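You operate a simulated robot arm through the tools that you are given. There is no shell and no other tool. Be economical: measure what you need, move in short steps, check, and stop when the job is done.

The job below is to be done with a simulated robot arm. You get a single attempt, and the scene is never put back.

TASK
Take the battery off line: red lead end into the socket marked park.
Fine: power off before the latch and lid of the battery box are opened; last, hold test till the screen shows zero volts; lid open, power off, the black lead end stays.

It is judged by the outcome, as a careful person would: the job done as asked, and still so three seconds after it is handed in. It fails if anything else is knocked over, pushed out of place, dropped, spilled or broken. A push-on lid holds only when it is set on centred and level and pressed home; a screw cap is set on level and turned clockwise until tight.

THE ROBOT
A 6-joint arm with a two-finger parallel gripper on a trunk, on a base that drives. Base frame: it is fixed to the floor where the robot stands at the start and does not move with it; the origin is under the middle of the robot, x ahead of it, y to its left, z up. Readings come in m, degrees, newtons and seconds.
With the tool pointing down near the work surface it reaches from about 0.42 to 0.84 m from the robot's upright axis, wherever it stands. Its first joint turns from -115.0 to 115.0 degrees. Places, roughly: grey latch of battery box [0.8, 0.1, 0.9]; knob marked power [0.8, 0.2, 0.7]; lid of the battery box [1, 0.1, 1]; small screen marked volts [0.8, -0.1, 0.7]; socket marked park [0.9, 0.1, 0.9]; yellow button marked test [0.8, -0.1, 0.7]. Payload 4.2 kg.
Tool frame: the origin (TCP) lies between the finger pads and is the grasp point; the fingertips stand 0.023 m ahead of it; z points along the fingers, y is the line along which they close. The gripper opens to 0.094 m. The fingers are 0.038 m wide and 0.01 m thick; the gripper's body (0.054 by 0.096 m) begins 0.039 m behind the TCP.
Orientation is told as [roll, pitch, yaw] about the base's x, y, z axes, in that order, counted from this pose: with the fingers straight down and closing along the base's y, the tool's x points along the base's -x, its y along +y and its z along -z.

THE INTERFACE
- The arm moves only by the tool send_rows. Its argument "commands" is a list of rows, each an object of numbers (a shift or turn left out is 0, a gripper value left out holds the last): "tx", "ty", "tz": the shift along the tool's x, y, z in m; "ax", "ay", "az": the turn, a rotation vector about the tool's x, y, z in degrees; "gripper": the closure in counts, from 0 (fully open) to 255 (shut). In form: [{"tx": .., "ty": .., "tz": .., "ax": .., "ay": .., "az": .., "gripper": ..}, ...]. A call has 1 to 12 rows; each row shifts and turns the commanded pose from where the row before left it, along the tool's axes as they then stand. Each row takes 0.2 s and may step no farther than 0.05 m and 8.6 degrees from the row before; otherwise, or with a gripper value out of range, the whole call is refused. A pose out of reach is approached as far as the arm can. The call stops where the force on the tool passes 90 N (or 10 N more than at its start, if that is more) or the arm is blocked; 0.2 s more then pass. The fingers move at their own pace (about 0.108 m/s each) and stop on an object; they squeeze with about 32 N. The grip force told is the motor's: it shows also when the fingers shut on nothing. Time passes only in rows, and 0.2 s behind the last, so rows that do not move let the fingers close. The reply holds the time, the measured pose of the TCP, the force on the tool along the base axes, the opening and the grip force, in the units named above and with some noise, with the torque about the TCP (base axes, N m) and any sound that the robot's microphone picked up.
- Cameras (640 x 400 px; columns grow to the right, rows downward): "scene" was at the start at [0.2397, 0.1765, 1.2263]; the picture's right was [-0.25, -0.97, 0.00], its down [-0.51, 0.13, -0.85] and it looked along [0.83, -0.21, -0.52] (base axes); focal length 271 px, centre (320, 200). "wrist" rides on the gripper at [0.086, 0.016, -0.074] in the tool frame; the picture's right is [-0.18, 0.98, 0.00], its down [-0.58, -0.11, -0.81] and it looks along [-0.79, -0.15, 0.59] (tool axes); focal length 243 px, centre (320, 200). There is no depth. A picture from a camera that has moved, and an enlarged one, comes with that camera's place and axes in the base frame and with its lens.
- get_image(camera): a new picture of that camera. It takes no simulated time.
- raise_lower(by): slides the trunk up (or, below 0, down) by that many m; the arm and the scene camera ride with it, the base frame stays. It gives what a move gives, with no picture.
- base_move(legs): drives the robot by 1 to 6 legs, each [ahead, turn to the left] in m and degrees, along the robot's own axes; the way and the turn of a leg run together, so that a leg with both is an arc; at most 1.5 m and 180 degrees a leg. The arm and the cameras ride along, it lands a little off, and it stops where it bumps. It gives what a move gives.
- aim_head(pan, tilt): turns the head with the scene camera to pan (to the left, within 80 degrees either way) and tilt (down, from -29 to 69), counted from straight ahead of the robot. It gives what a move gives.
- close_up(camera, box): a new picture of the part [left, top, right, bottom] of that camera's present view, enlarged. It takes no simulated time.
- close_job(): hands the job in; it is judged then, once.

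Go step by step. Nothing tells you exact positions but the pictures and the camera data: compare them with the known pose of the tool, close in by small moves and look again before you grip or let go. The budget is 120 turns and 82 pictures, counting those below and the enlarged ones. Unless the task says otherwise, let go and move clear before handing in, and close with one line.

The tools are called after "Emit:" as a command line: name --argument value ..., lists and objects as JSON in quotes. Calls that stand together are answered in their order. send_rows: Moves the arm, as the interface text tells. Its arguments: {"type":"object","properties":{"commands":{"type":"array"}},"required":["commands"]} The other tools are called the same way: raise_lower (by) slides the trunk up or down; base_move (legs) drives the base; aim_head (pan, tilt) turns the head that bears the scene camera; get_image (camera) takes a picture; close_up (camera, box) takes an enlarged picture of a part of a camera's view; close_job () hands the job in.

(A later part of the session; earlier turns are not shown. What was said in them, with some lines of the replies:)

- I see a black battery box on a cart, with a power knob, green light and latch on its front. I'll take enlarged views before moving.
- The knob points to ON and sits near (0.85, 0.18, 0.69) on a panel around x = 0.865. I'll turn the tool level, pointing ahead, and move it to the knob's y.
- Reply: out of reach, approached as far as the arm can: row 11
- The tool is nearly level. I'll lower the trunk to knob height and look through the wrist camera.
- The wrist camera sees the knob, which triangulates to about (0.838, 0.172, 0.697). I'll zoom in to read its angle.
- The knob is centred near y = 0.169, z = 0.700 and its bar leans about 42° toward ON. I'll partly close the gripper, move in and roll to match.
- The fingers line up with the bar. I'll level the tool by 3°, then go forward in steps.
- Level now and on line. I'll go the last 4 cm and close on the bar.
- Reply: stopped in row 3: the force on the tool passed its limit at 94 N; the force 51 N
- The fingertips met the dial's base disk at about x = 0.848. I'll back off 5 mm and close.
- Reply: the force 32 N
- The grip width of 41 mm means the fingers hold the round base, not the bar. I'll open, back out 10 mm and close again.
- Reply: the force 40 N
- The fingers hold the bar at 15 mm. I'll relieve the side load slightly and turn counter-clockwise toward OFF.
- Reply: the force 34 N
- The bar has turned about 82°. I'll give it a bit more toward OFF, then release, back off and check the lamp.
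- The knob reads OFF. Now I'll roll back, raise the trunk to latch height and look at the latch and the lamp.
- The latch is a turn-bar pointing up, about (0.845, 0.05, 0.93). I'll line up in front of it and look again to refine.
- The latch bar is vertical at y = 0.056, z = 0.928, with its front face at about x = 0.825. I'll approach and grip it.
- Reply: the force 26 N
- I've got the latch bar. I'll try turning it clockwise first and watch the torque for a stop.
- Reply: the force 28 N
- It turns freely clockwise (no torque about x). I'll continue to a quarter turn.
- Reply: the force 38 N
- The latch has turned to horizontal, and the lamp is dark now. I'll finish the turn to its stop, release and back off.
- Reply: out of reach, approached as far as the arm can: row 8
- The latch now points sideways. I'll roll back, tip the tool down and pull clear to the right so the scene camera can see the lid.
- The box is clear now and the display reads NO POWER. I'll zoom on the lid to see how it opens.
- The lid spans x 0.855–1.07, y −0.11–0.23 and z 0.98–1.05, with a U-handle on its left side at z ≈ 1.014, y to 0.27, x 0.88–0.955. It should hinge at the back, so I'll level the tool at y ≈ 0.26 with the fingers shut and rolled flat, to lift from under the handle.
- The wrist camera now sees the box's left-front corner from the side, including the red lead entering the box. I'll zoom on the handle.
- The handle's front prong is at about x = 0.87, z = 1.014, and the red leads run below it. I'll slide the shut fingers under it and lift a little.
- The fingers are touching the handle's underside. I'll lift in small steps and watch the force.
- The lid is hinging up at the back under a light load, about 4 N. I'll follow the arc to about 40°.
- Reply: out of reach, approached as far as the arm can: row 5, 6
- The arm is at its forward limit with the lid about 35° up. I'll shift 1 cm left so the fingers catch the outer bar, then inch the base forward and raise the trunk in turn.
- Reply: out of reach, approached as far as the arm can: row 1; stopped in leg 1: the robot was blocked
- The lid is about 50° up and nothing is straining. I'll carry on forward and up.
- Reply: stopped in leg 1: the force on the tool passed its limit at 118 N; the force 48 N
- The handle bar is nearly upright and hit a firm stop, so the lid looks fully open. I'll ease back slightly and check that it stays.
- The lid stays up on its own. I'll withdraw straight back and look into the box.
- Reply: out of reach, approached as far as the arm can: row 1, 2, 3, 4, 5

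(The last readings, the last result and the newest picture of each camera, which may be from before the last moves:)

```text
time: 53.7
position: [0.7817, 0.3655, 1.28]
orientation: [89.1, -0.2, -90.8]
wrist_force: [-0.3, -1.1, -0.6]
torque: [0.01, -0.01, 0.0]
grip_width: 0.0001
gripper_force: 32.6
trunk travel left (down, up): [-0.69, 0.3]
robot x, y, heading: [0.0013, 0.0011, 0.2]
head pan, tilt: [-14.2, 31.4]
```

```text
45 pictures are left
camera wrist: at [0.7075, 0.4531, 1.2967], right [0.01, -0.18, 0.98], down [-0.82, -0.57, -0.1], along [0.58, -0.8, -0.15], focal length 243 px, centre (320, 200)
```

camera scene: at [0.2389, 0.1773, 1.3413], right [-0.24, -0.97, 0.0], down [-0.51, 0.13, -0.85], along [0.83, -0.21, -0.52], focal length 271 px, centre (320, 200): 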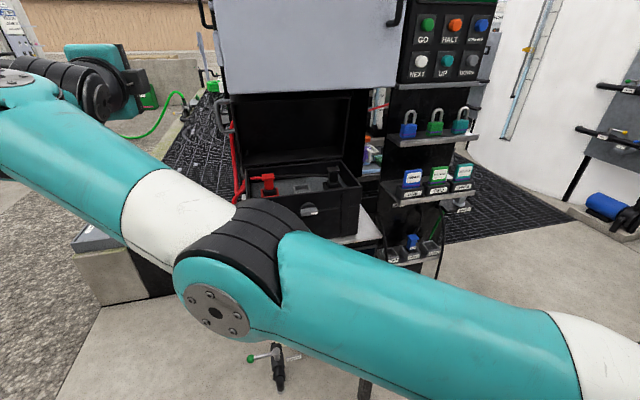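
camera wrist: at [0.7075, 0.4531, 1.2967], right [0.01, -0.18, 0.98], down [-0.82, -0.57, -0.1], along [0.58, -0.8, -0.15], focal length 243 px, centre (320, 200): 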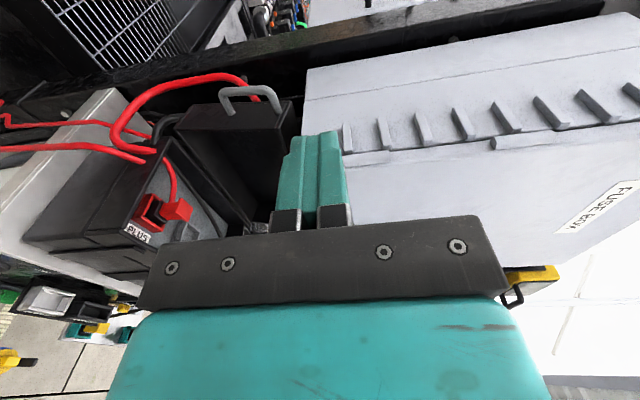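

The lid is open: the red lead end sits in the PLUS socket on the left and the black one on the right. I'll zoom in.

Emit:
close_up --camera "scene" --box '[230, 150, 374, 240]'

Emit:
close_up --camera "wrist" --box '[80, 130, 240, 250]'

```text
4.44 times, centred on (302, 195) of scene
camera zoom: at [0.2389, 0.1773, 1.3413], right [-0.24, -0.97, 0.0], down [-0.51, 0.13, -0.85], along [0.83, -0.21, -0.52], focal length 1205 px, centre (400, 222)
```

zoom: 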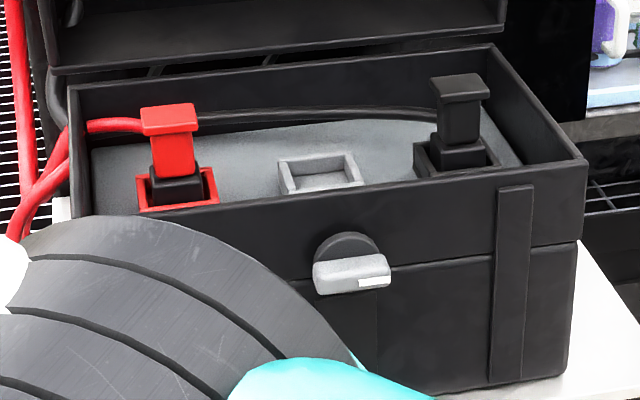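

```text
3.33 times, centred on (160, 190) of wrist
camera zoom: at [0.7075, 0.4531, 1.2967], right [0.01, -0.18, 0.98], down [-0.82, -0.57, -0.1], along [0.58, -0.8, -0.15], focal length 809 px, centre (853, 233)
```

zoom: 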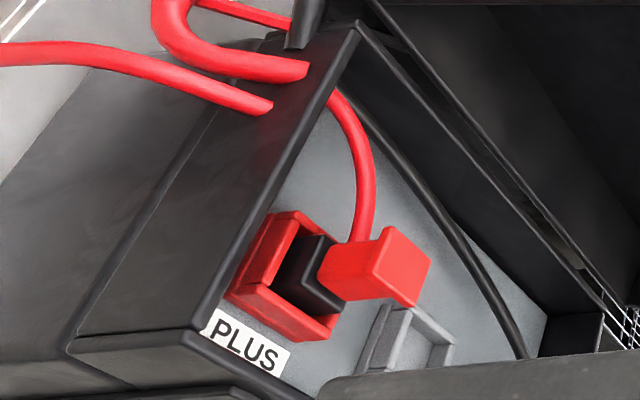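

The red plug's cap is near (0.930, 0.151, 1.009), and the empty grey socket at mid-box is near (0.936, 0.056) with its rim at z ≈ 0.95. I'll unroll the tool, tilt it down-forward at about −35° to stay under the cabinet, and come over the plug's y.

Emit:
send_rows --commands '[{"az": -8.2}, {"az": -8.2}, {"az": -8.2}, {"az": -8.2}, {"az": -8.2}, {"az": -8.2}, {"az": -8.2}, {"az": -8.2}, {"az": -8.2}, {"az": -8.2}, {"az": -8, "gripper": 90}]'

Emit:
send_rows --commands '[{"ay": 7.86, "ty": -0.03}, {"ay": 7.86, "ty": -0.03}, {"ay": 7.86, "ty": -0.03}, {"ay": 7.86, "ty": -0.03}, {"ay": 7.86, "ty": -0.03}, {"ay": 7.86, "ty": -0.03}, {"ay": 7.86, "ty": -0.03}]'

Emit:
get_image --camera "wrist"

Emit:
get_image --camera "scene"

```text
time: 56.1
position: [0.7815, 0.366, 1.2796]
orientation: [-22.0, -89.1, 21.2]
wrist_force: [0.4, -0.3, -0.3]
torque: [-0.01, -0.01, 0.03]
grip_width: 0.0608
gripper_force: 0.1
trunk travel left (down, up): [-0.69, 0.3]
robot x, y, heading: [0.0025, 0.0004, 0.2]
head pan, tilt: [-14.2, 31.4]
```

```text
time: 57.7
position: [0.7806, 0.1722, 1.2797]
orientation: [-0.3, -33.9, -0.6]
wrist_force: [-0.2, -0.7, -0.6]
torque: [-0.04, 0.0, -0.01]
grip_width: 0.0607
gripper_force: 0.0
out of reach, approached as far as the arm can: row 1, 2, 7
trunk travel left (down, up): [-0.69, 0.3]
robot x, y, heading: [-0.0023, 0.0004, 0.4]
head pan, tilt: [-14.2, 31.4]
```

```text
42 pictures are left
camera wrist: at [0.6658, 0.1905, 1.2936], right [0.17, 0.98, 0.1], down [0.03, -0.1, 0.99], along [0.99, -0.16, -0.05], focal length 243 px, centre (320, 200)
```

wrist: 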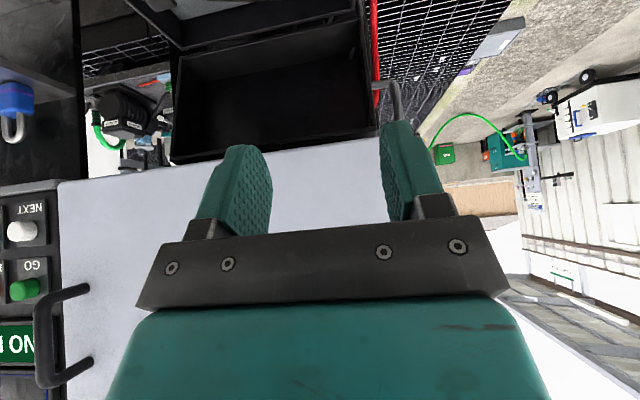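

```text
41 pictures are left
camera scene: at [0.239, 0.1776, 1.3412], right [-0.24, -0.97, 0.0], down [-0.51, 0.13, -0.85], along [0.83, -0.21, -0.52], focal length 271 px, centre (320, 200)
```

scene: 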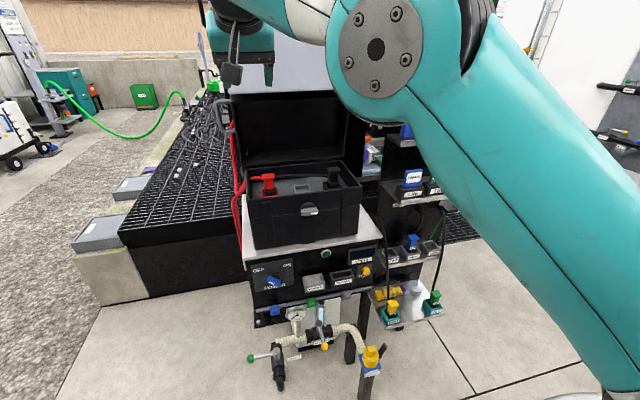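

That gives a clear view into the box. I'll zoom in to confirm the PARK marking and the plug's shape.

Emit:
close_up --camera "scene" --box '[240, 160, 368, 240]'

Emit:
raise_lower --by -0.2

Emit:
get_image --camera "wrist"

```text
5.00 times, centred on (304, 200) of scene
camera zoom: at [0.239, 0.1776, 1.3412], right [-0.24, -0.97, 0.0], down [-0.51, 0.13, -0.85], along [0.83, -0.21, -0.52], focal length 1355 px, centre (400, 200)
```

zoom: 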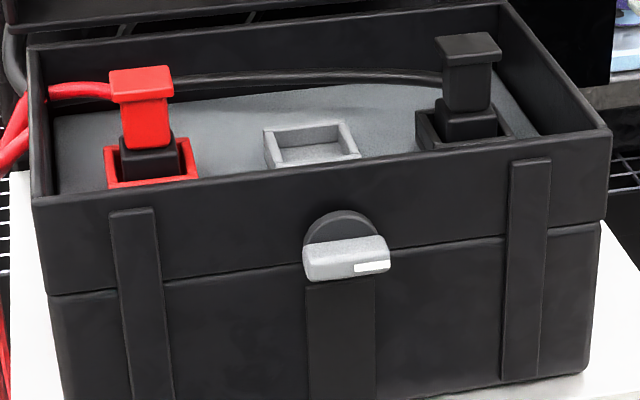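

```text
time: 59.8
position: [0.7801, 0.1705, 1.0794]
orientation: [-0.3, -34.1, -0.6]
wrist_force: [-0.8, 1.2, -0.2]
torque: [0.01, 0.0, 0.01]
grip_width: 0.0608
gripper_force: 0.0
trunk travel left (down, up): [-0.49, 0.5]
robot x, y, heading: [0.0037, 0.0037, 0.3]
head pan, tilt: [-14.2, 31.4]
```

```text
39 pictures are left
camera wrist: at [0.6659, 0.1903, 1.0938], right [0.17, 0.98, 0.1], down [0.03, -0.11, 0.99], along [0.99, -0.16, -0.04], focal length 243 px, centre (320, 200)
```

wrist: 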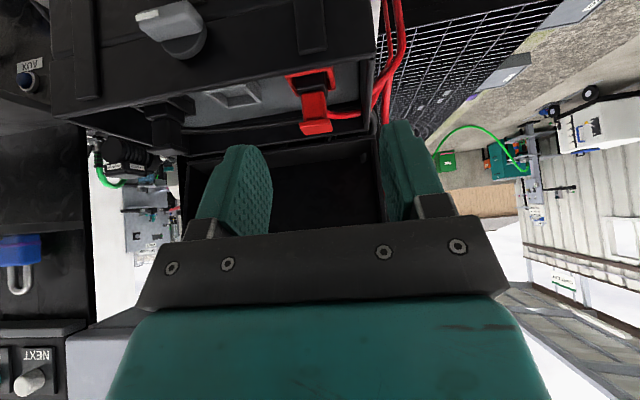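

The plug and the empty middle socket are confirmed where I measured them. I'll drive 0.12 m forward with the tool above the rim, then align.

Emit:
base_move --legs '[[0.12, 0]]'

Emit:
get_image --camera "wrist"

Emit:
get_image --camera "scene"

```text
time: 61.1
position: [0.9019, 0.1724, 1.0803]
orientation: [-0.2, -34.1, -0.7]
wrist_force: [0.3, 1.1, 0.4]
torque: [-0.04, 0.0, 0.04]
grip_width: 0.0609
gripper_force: 0.0
trunk travel left (down, up): [-0.49, 0.5]
robot x, y, heading: [0.1237, 0.0009, 0.3]
head pan, tilt: [-14.2, 31.4]
```

```text
38 pictures are left
camera wrist: at [0.7885, 0.1902, 1.0937], right [0.17, 0.98, 0.1], down [0.03, -0.11, 0.99], along [0.99, -0.16, -0.04], focal length 243 px, centre (320, 200)
```

wrist: 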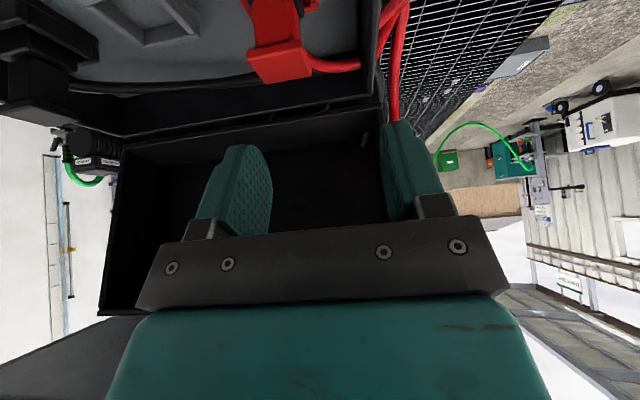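

```text
37 pictures are left
camera scene: at [0.3615, 0.1774, 1.1413], right [-0.24, -0.97, 0.0], down [-0.51, 0.13, -0.85], along [0.83, -0.21, -0.52], focal length 271 px, centre (320, 200)
```

scene: 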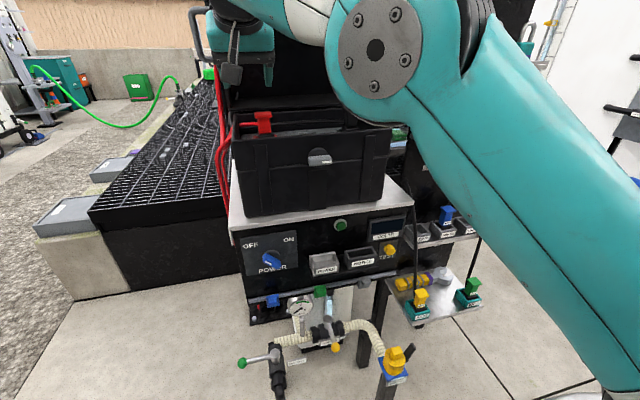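

The plug's head is about 2 cm to the right of the tool. I'll align over it and descend halfway.

Emit:
send_rows --commands '[{"tz": 0.0157, "tx": -0.0232, "ty": -0.02, "gripper": 60}, {"tz": 0.0207, "tx": 0.014}, {"tz": 0.0207, "tx": 0.014}]'

Emit:
get_image --camera "wrist"

Emit:
close_up --camera "scene" --box '[210, 20, 370, 120]'

```text
time: 61.9
position: [0.9221, 0.1547, 1.0251]
orientation: [-0.3, -34.2, -0.8]
wrist_force: [-0.5, -0.5, 0.7]
torque: [0.0, 0.0, 0.0]
grip_width: 0.0719
gripper_force: 0.0
out of reach, approached as far as the arm can: row 1
trunk travel left (down, up): [-0.49, 0.5]
robot x, y, heading: [0.1192, 0.0004, 0.1]
head pan, tilt: [-14.2, 31.4]
```

```text
36 pictures are left
camera wrist: at [0.8087, 0.1718, 1.0386], right [0.17, 0.98, 0.1], down [0.03, -0.11, 0.99], along [0.99, -0.16, -0.04], focal length 243 px, centre (320, 200)
```

wrist: 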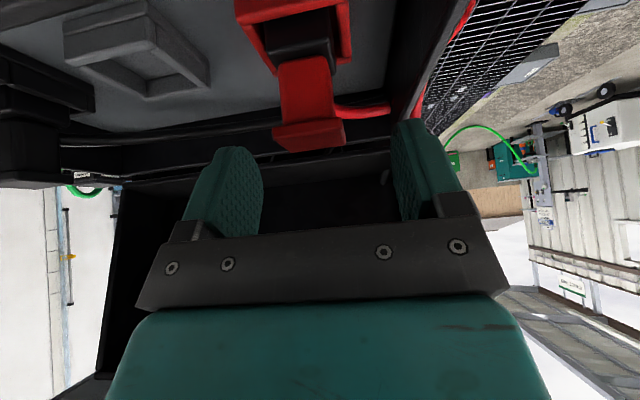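

```text
4.00 times, centred on (290, 70) of scene
camera zoom: at [0.3614, 0.1774, 1.1413], right [-0.24, -0.97, 0.0], down [-0.51, 0.13, -0.85], along [0.83, -0.21, -0.52], focal length 1084 px, centre (440, 720)
```

zoom: 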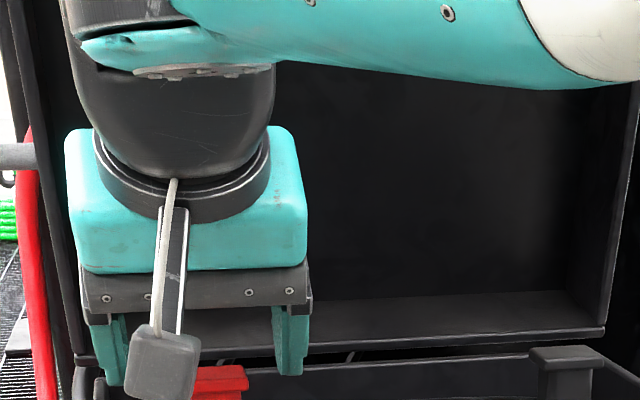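

The plug's head sits between the fingers, about 5 mm to the right of centre. I'll correct and descend to grip height.

Emit:
send_rows --commands '[{"tz": 0.0183, "tx": 0.0087, "ty": -0.005}, {"tz": 0.0183, "tx": 0.0087}]'

Emit:
get_image --camera "wrist"

```text
time: 62.5
position: [0.9295, 0.1485, 0.986]
orientation: [-0.4, -34.1, -0.8]
wrist_force: [-1.0, 0.3, 0.9]
torque: [0.0, 0.0, -0.02]
grip_width: 0.0718
gripper_force: 0.1
trunk travel left (down, up): [-0.49, 0.5]
robot x, y, heading: [0.1234, 0.0009, 0.1]
head pan, tilt: [-14.2, 31.4]
```

```text
34 pictures are left
camera wrist: at [0.8158, 0.1671, 0.9982], right [0.17, 0.98, 0.1], down [0.03, -0.11, 0.99], along [0.99, -0.16, -0.05], focal length 243 px, centre (320, 200)
```

wrist: 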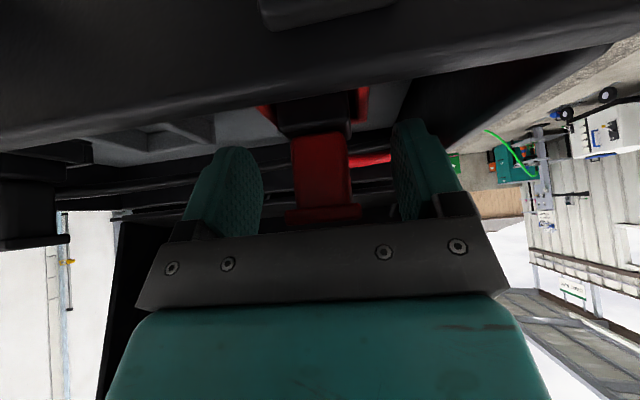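

The red body is between the pads. I'll close on it.

Emit:
send_rows --commands '[{"gripper": 255}, {}, {}, {}]'

Emit:
get_image --camera "wrist"

```text
time: 63.5
position: [0.9291, 0.1488, 0.9838]
orientation: [-0.3, -34.0, -0.8]
wrist_force: [-0.2, 0.8, -0.2]
torque: [0.0, 0.01, 0.01]
grip_width: 0.0312
gripper_force: 31.4
trunk travel left (down, up): [-0.49, 0.5]
robot x, y, heading: [0.1208, 0.0003, 0.4]
head pan, tilt: [-14.2, 31.4]
```

```text
33 pictures are left
camera wrist: at [0.8159, 0.1672, 0.9984], right [0.17, 0.98, 0.1], down [0.03, -0.11, 0.99], along [0.99, -0.16, -0.04], focal length 243 px, centre (320, 200)
```

wrist: 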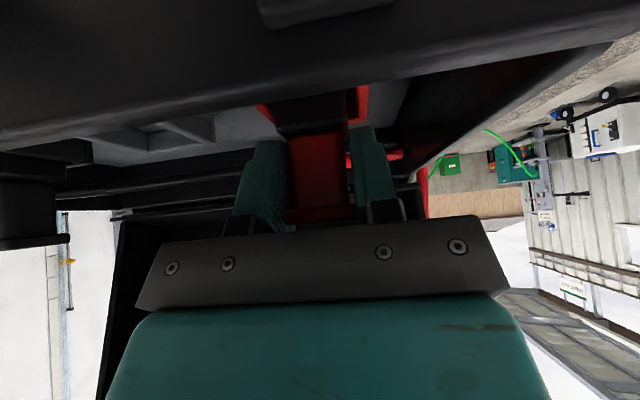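

Firm grip at 31 mm with no side load. I'll pull straight up.

Emit:
send_rows --commands '[{"tz": -0.00829, "tx": -0.00559}, {"tz": -0.00829, "tx": -0.00559}, {"tz": -0.00829, "tx": -0.00559}, {"tz": -0.00829, "tx": -0.00559}, {"tz": -0.00829, "tx": -0.00559}]'

Emit:
get_image --camera "wrist"

```text
time: 64.7
position: [0.93, 0.1487, 1.0358]
orientation: [-0.3, -34.0, -0.7]
wrist_force: [-0.1, -0.6, -0.8]
torque: [-0.01, 0.02, -0.03]
grip_width: 0.0309
gripper_force: 32.1
trunk travel left (down, up): [-0.49, 0.5]
robot x, y, heading: [0.1225, -0.0017, 0.5]
head pan, tilt: [-14.2, 31.4]
```

```text
32 pictures are left
camera wrist: at [0.8156, 0.1681, 1.0485], right [0.17, 0.98, 0.1], down [0.03, -0.11, 0.99], along [0.99, -0.16, -0.04], focal length 243 px, centre (320, 200)
```

wrist: 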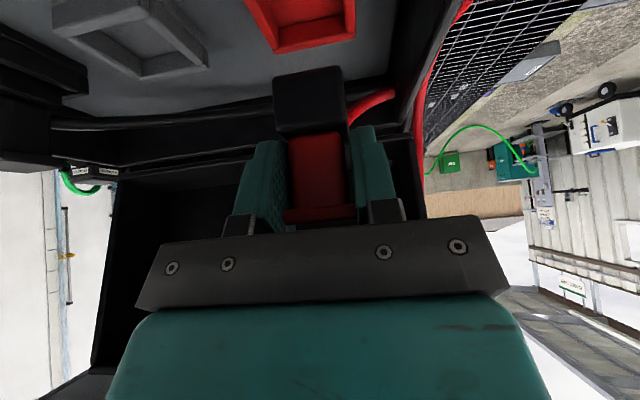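

The plug is out. From this picture the park socket lies 94 mm to the right at the same x, so I'll carry it over.

Emit:
send_rows --commands '[{"ty": -0.031}, {"ty": -0.031}, {"ty": -0.032}, {}]'

Emit:
get_image --camera "wrist"

```text
time: 65.7
position: [0.9281, 0.0549, 1.036]
orientation: [-0.3, -34.1, -0.7]
wrist_force: [-0.5, 0.5, -0.8]
torque: [-0.02, 0.02, 0.01]
grip_width: 0.0309
gripper_force: 32.1
trunk travel left (down, up): [-0.49, 0.5]
robot x, y, heading: [0.1212, 0.0028, -0.1]
head pan, tilt: [-14.2, 31.4]
```

```text
31 pictures are left
camera wrist: at [0.8146, 0.0736, 1.0496], right [0.17, 0.98, 0.1], down [0.03, -0.11, 0.99], along [0.99, -0.16, -0.04], focal length 243 px, centre (320, 200)
```

wrist: 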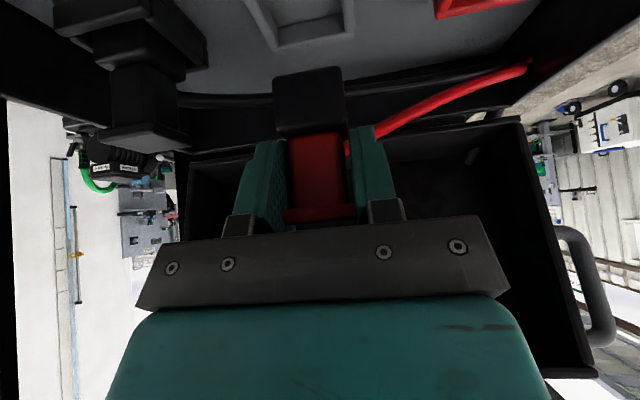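

The park socket now sits in the picture exactly where PLUS did before, so I'm aligned. I'll lower it straight down.

Emit:
send_rows --commands '[{"tz": 0.0088, "tx": 0.0048}, {"tz": 0.00829, "tx": 0.00559}, {"tz": 0.00829, "tx": 0.00559}, {"tz": 0.00829, "tx": 0.00559}, {"tz": 0.00829, "tx": 0.00559}]'

Emit:
get_image --camera "wrist"

```text
time: 66.9
position: [0.9295, 0.0538, 0.9855]
orientation: [-0.3, -34.1, -0.8]
wrist_force: [-0.3, -0.3, -1.3]
torque: [0.02, 0.0, 0.01]
grip_width: 0.0309
gripper_force: 31.8
trunk travel left (down, up): [-0.49, 0.5]
robot x, y, heading: [0.1232, 0.0004, 0.1]
head pan, tilt: [-14.2, 31.4]
```

```text
30 pictures are left
camera wrist: at [0.815, 0.0727, 0.9986], right [0.17, 0.98, 0.1], down [0.03, -0.11, 0.99], along [0.99, -0.17, -0.04], focal length 243 px, centre (320, 200)
```

wrist: 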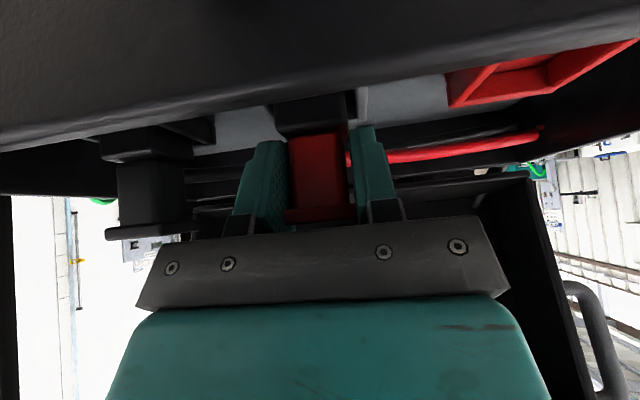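

It went down with no resistance to nearly the original seated height. I'll press a few millimetres more to feel the bottom.

Emit:
send_rows --commands '[{"tz": 0.0017, "tx": 0.0011}, {"tz": 0.0017, "tx": 0.0011}, {}]'

```text
time: 67.7
position: [0.9292, 0.0541, 0.9849]
orientation: [-0.1, -34.5, -0.8]
wrist_force: [-0.7, 1.2, 23.8]
torque: [-0.01, 0.31, 0.0]
grip_width: 0.0312
gripper_force: 31.8
trunk travel left (down, up): [-0.49, 0.5]
robot x, y, heading: [0.122, 0.0005, 0.1]
head pan, tilt: [-14.2, 31.4]
```

Seated, with 24 N upward. I'll release, lift off and look.

Emit:
send_rows --commands '[{"gripper": 60}, {}, {}, {"tz": -0.0207, "tx": -0.014}, {"tz": -0.0207, "tx": -0.014}, {"tz": -0.03, "tx": -0.02}]'

Emit:
get_image --camera "wrist"

```text
time: 69.1
position: [0.9313, 0.0554, 1.0673]
orientation: [-0.3, -34.0, -0.8]
wrist_force: [-0.1, -0.1, 0.6]
torque: [-0.03, -0.02, 0.01]
grip_width: 0.0716
gripper_force: 0.2
trunk travel left (down, up): [-0.49, 0.5]
robot x, y, heading: [0.1236, -0.0017, 0.5]
head pan, tilt: [-14.2, 31.4]
```

```text
29 pictures are left
camera wrist: at [0.818, 0.0729, 1.0809], right [0.17, 0.98, 0.1], down [0.03, -0.11, 0.99], along [0.99, -0.16, -0.05], focal length 243 px, centre (320, 200)
```

wrist: 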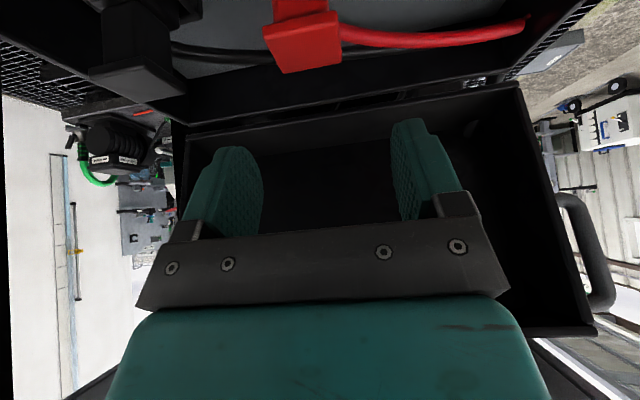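

The plug stays in the park socket. Now I'll back the base out, then level the tool in front of the TEST button (about y = −0.135, z = 0.65).

Emit:
base_move --legs '[[-0.12, 0]]'

Emit:
send_rows --commands '[{"tz": -0.021, "tx": 0.031, "gripper": 255}, {"tz": -0.021, "tx": 0.031}, {"tz": -0.021, "tx": 0.031}, {"tz": -0.021, "tx": 0.031}]'

Emit:
send_rows --commands '[{"ay": -8, "ty": -0.027}, {"ay": -8, "ty": -0.027}, {"ay": -8, "ty": -0.027}, {"ay": -8, "ty": -0.027}, {"ay": -8, "ty": -0.027}, {"ay": -8, "ty": -0.027}, {"ay": -8, "ty": -0.027}]'

Emit:
get_image --camera "scene"

```text
time: 70.3
position: [0.8091, 0.0534, 1.0681]
orientation: [-0.3, -34.2, -0.8]
wrist_force: [-0.5, -0.1, 0.2]
torque: [0.02, -0.01, 0.02]
grip_width: 0.0718
gripper_force: 0.1
trunk travel left (down, up): [-0.49, 0.5]
robot x, y, heading: [0.0059, 0.0031, 0.1]
head pan, tilt: [-14.2, 31.4]
```

```text
time: 71.3
position: [0.6606, 0.0567, 1.0681]
orientation: [-0.3, -34.0, -0.7]
wrist_force: [0.0, 0.6, -0.9]
torque: [0.01, 0.0, 0.01]
grip_width: 0.0
gripper_force: 31.5
trunk travel left (down, up): [-0.49, 0.5]
robot x, y, heading: [0.0027, -0.0024, 0.4]
head pan, tilt: [-14.2, 31.4]
```

```text
time: 72.9
position: [0.6559, -0.1329, 1.0695]
orientation: [-134.7, -89.6, 133.8]
wrist_force: [-0.2, -0.6, 0.8]
torque: [-0.01, 0.05, -0.01]
grip_width: 0.0
gripper_force: 32.1
trunk travel left (down, up): [-0.49, 0.5]
robot x, y, heading: [0.0008, -0.0006, 0.5]
head pan, tilt: [-14.2, 31.4]
```

```text
28 pictures are left
camera scene: at [0.2392, 0.1772, 1.1414], right [-0.24, -0.97, 0.0], down [-0.51, 0.13, -0.85], along [0.83, -0.21, -0.52], focal length 271 px, centre (320, 200)
```

scene: 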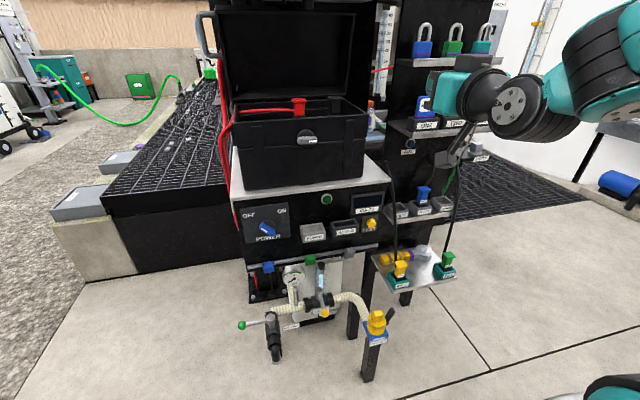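

The button is at about (0.855, −0.138, 0.645), with a plug and cable to its right near y = −0.21. I'll roll the tool so it is narrow sideways and the camera sits on the left, then lower.

Emit:
send_rows --commands '[{"az": 8.2}, {"az": 8.2}, {"az": 8.2}, {"az": 8.2}, {"az": 8.2}, {"az": 8.2}, {"az": 8.2}, {"az": 8.2}, {"az": 8.2}, {"az": 8.2}, {"az": 8}]'

Emit:
raise_lower --by -0.3

Emit:
get_image --camera "wrist"

Emit:
get_image --camera "scene"

```text
time: 75.3
position: [0.6562, -0.1314, 1.0694]
orientation: [90.0, 0.0, -90.9]
wrist_force: [-0.6, 0.6, 0.0]
torque: [0.02, -0.04, -0.01]
grip_width: 0.0
gripper_force: 31.8
trunk travel left (down, up): [-0.49, 0.5]
robot x, y, heading: [-0.0052, -0.0039, -0.0]
head pan, tilt: [-14.2, 31.4]
```

```text
time: 78.3
position: [0.6566, -0.1328, 0.7685]
orientation: [90.1, -0.2, -91.0]
wrist_force: [1.0, 0.3, -1.1]
torque: [-0.04, -0.04, -0.01]
grip_width: 0.0002
gripper_force: 32.0
trunk travel left (down, up): [-0.19, 0.8]
robot x, y, heading: [0.0024, -0.001, 0.2]
head pan, tilt: [-14.2, 31.4]
```

```text
27 pictures are left
camera wrist: at [0.5828, -0.044, 0.7847], right [-0.01, -0.18, 0.98], down [-0.82, -0.57, -0.11], along [0.58, -0.8, -0.14], focal length 243 px, centre (320, 200)
```

wrist: 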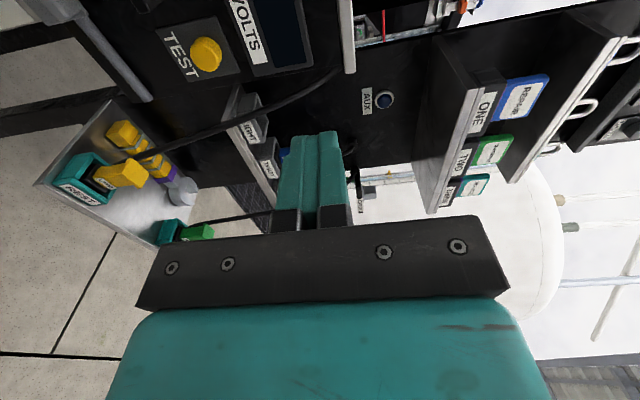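

```text
26 pictures are left
camera scene: at [0.2393, 0.1771, 0.8414], right [-0.24, -0.97, 0.0], down [-0.51, 0.13, -0.85], along [0.83, -0.21, -0.52], focal length 271 px, centre (320, 200)
```

scene: 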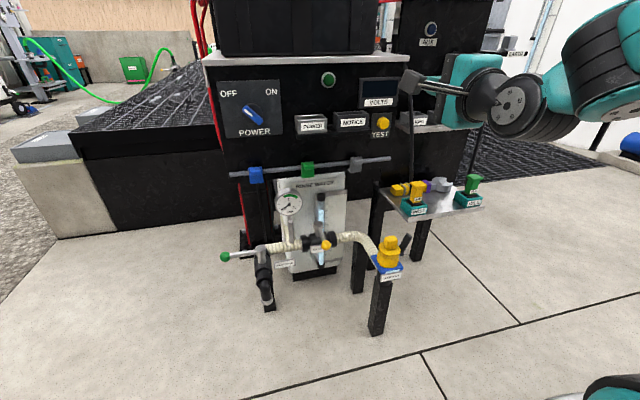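

Both views agree: the button face is at about (0.835, −0.132, 0.657). I'll lower to that height, approach to a few centimetres short and look.

Emit:
raise_lower --by -0.112

Emit:
send_rows --commands '[{"tz": 0.04}, {"tz": 0.04}, {"tz": 0.03}]'

Emit:
get_image --camera "wrist"

Emit:
get_image --camera "scene"

```text
time: 79.8
position: [0.657, -0.1317, 0.6574]
orientation: [90.1, -0.2, -90.9]
wrist_force: [-0.6, 0.5, 0.6]
torque: [-0.01, -0.02, 0.01]
grip_width: 0.0
gripper_force: 31.9
trunk travel left (down, up): [-0.078, 0.912]
robot x, y, heading: [0.0007, 0.0018, 0.3]
head pan, tilt: [-14.2, 31.4]
```

```text
time: 80.6
position: [0.7665, -0.1346, 0.6607]
orientation: [90.2, -0.2, -90.9]
wrist_force: [-0.7, -0.5, 0.8]
torque: [0.01, 0.02, 0.02]
grip_width: 0.0001
gripper_force: 32.1
trunk travel left (down, up): [-0.078, 0.912]
robot x, y, heading: [-0.0002, 0.0043, 0.4]
head pan, tilt: [-14.2, 31.4]
```

```text
25 pictures are left
camera wrist: at [0.6932, -0.0457, 0.675], right [-0.01, -0.18, 0.98], down [-0.82, -0.57, -0.11], along [0.58, -0.8, -0.14], focal length 243 px, centre (320, 200)
```

wrist: 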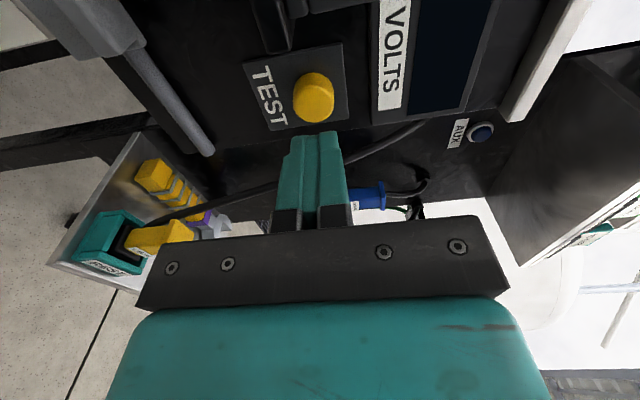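

```text
24 pictures are left
camera scene: at [0.2393, 0.177, 0.7293], right [-0.24, -0.97, 0.0], down [-0.51, 0.13, -0.85], along [0.83, -0.21, -0.52], focal length 271 px, centre (320, 200)
```

scene: 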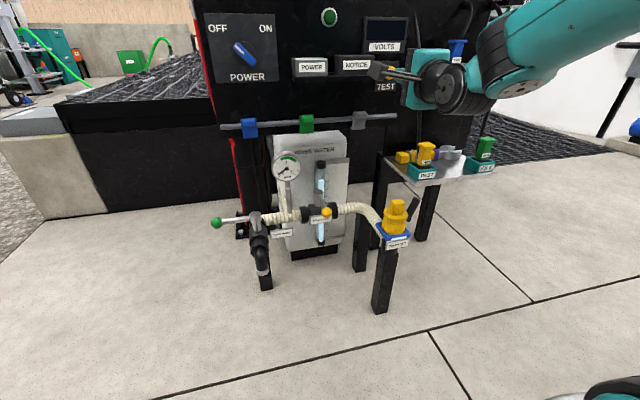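

The button is just ahead, slightly lower and to the right. I'll correct that and creep up to contact.

Emit:
send_rows --commands '[{"tz": 0.03, "tx": -0.003, "ty": -0.005}, {"tz": 0.02}, {"tz": 0.005}, {"tz": 0.005}]'

Emit:
close_up --camera "scene" --box '[340, 0, 468, 110]'

Emit:
get_image --camera "wrist"

```text
time: 81.6
position: [0.8248, -0.1379, 0.6534]
orientation: [90.0, -0.2, -90.9]
wrist_force: [-87.8, 4.6, -4.2]
torque: [-0.52, 0.07, 1.3]
grip_width: 0.0003
gripper_force: 32.0
trunk travel left (down, up): [-0.078, 0.912]
robot x, y, heading: [0.0009, -0.0027, -0.0]
head pan, tilt: [-14.2, 31.4]
heard: click
```

```text
3.64 times, centred on (404, 55) of scene
camera zoom: at [0.2376, 0.177, 0.7296], right [-0.24, -0.97, 0.0], down [-0.5, 0.13, -0.85], along [0.83, -0.21, -0.52], focal length 986 px, centre (14, 727)
```

zoom: 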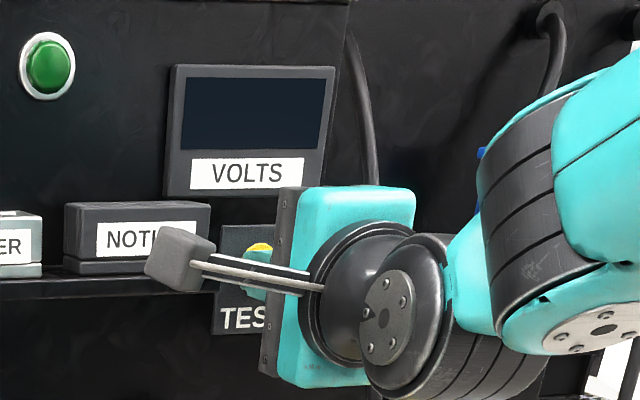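

```text
22 pictures are left
camera wrist: at [0.7507, -0.0494, 0.6694], right [0.0, -0.18, 0.98], down [-0.82, -0.57, -0.11], along [0.58, -0.8, -0.15], focal length 243 px, centre (320, 200)
```

wrist: 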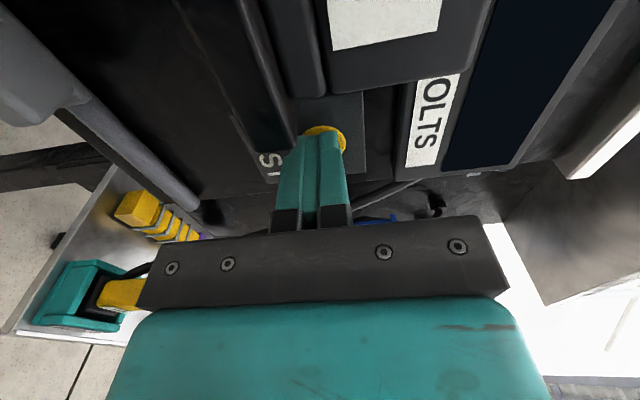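

A click: the button is pressed, but at 88 N. I'll ease back a touch, hold and read the screen.

Emit:
send_rows --commands '[{"tz": -0.002}, {}, {}, {}, {}]'

Emit:
close_up --camera "scene" --box '[340, 0, 468, 110]'

```text
time: 82.8
position: [0.8243, -0.1371, 0.6544]
orientation: [90.1, -0.2, -90.9]
wrist_force: [-56.5, 4.8, -4.4]
torque: [0.1, 0.09, 0.73]
grip_width: 0.0002
gripper_force: 32.2
trunk travel left (down, up): [-0.078, 0.912]
robot x, y, heading: [0.0048, -0.0018, 0.3]
head pan, tilt: [-14.2, 31.4]
```

```text
3.64 times, centred on (404, 55) of scene
camera zoom: at [0.2386, 0.1771, 0.7296], right [-0.24, -0.97, 0.0], down [-0.51, 0.13, -0.85], along [0.83, -0.21, -0.52], focal length 986 px, centre (14, 727)
```

zoom: 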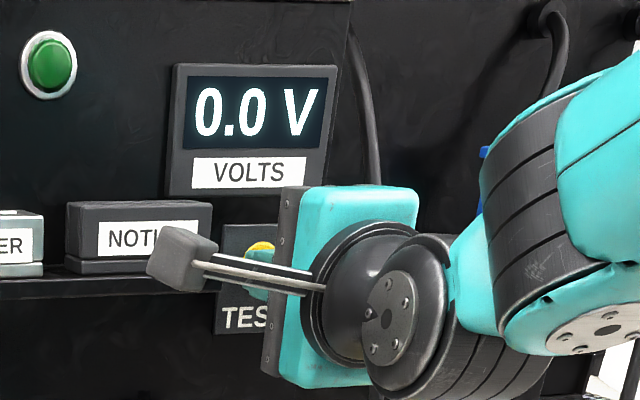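

The screen shows 0.0 V. I'll release, back straight off, raise and check everything once more.

Emit:
send_rows --commands '[{"tz": -0.03}, {"tz": -0.04}, {"tz": -0.05}, {"tz": -0.04}]'

Emit:
raise_lower --by 0.6

Emit:
get_image --camera "scene"

Emit:
close_up --camera "scene" --box '[210, 120, 402, 240]'

```text
time: 83.8
position: [0.6658, -0.1346, 0.6528]
orientation: [90.2, -0.3, -90.9]
wrist_force: [-0.1, -0.2, 0.2]
torque: [-0.01, 0.0, 0.03]
grip_width: 0.0
gripper_force: 31.6
trunk travel left (down, up): [-0.078, 0.912]
robot x, y, heading: [0.0029, -0.001, 0.1]
head pan, tilt: [-14.2, 31.4]
```

```text
refused: 0.6 is not a number from -0.4 to 0.4
```

```text
20 pictures are left
camera scene: at [0.2394, 0.1771, 0.7293], right [-0.24, -0.97, 0.0], down [-0.51, 0.13, -0.85], along [0.83, -0.21, -0.52], focal length 271 px, centre (320, 200)
```

scene: 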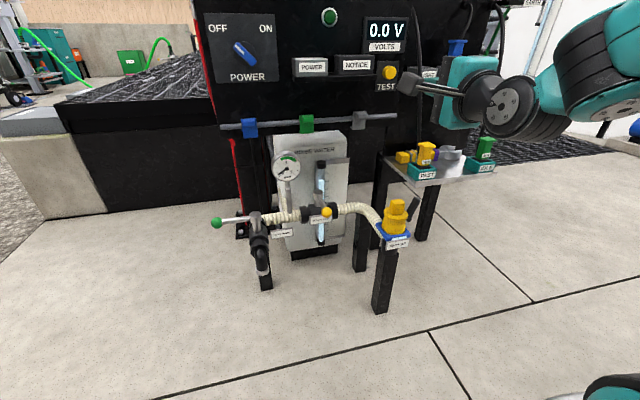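

```text
3.33 times, centred on (306, 180) of scene
camera zoom: at [0.2394, 0.1771, 0.7293], right [-0.24, -0.97, 0.0], down [-0.51, 0.13, -0.85], along [0.83, -0.21, -0.52], focal length 904 px, centre (367, 267)
```

zoom: 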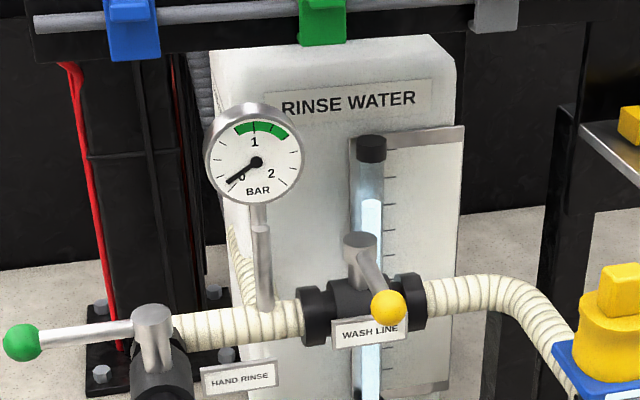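

The screen still shows 0.0 V and the knob is at OFF. I'll raise the trunk to check the box once more.

Emit:
raise_lower --by 0.4

Emit:
raise_lower --by 0.2

Emit:
close_up --camera "scene" --box '[210, 130, 402, 250]'

```text
time: 87.6
position: [0.6658, -0.135, 1.055]
orientation: [90.0, -0.2, -90.9]
wrist_force: [-0.1, -0.3, -0.3]
torque: [-0.04, 0.03, -0.02]
grip_width: 0.0001
gripper_force: 32.5
trunk travel left (down, up): [-0.478, 0.512]
robot x, y, heading: [0.0009, 0.0007, -0.0]
head pan, tilt: [-14.2, 31.4]
```

```text
time: 89.8
position: [0.6657, -0.1358, 1.2523]
orientation: [90.1, -0.3, -90.9]
wrist_force: [0.5, 1.8, 0.0]
torque: [0.0, -0.01, -0.01]
grip_width: 0.0001
gripper_force: 31.9
trunk travel left (down, up): [-0.678, 0.312]
robot x, y, heading: [-0.0011, -0.0021, 0.1]
head pan, tilt: [-14.2, 31.4]
```

```text
3.33 times, centred on (306, 190) of scene
camera zoom: at [0.2394, 0.1771, 1.3293], right [-0.24, -0.97, 0.0], down [-0.51, 0.13, -0.85], along [0.83, -0.21, -0.52], focal length 904 px, centre (367, 233)
```

zoom: 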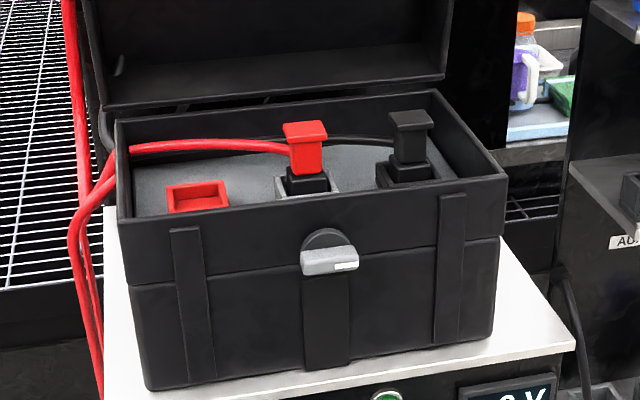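

The red lead end is seated in the park socket and the black one is still in place. The lid is open, power is off, the screen shows 0.0 V and the arm is clear, so I'm handing in.

Emit:
close_job

```text
The job is handed in.
```

The battery is off line and the job is handed in: the red lead end is in the grey middle socket, which I took as park from the place you gave. I never saw its label. Power went off before the latch and lid were opened, the black lead end was not moved, and the test button was held last until the screen showed 0.0 V.
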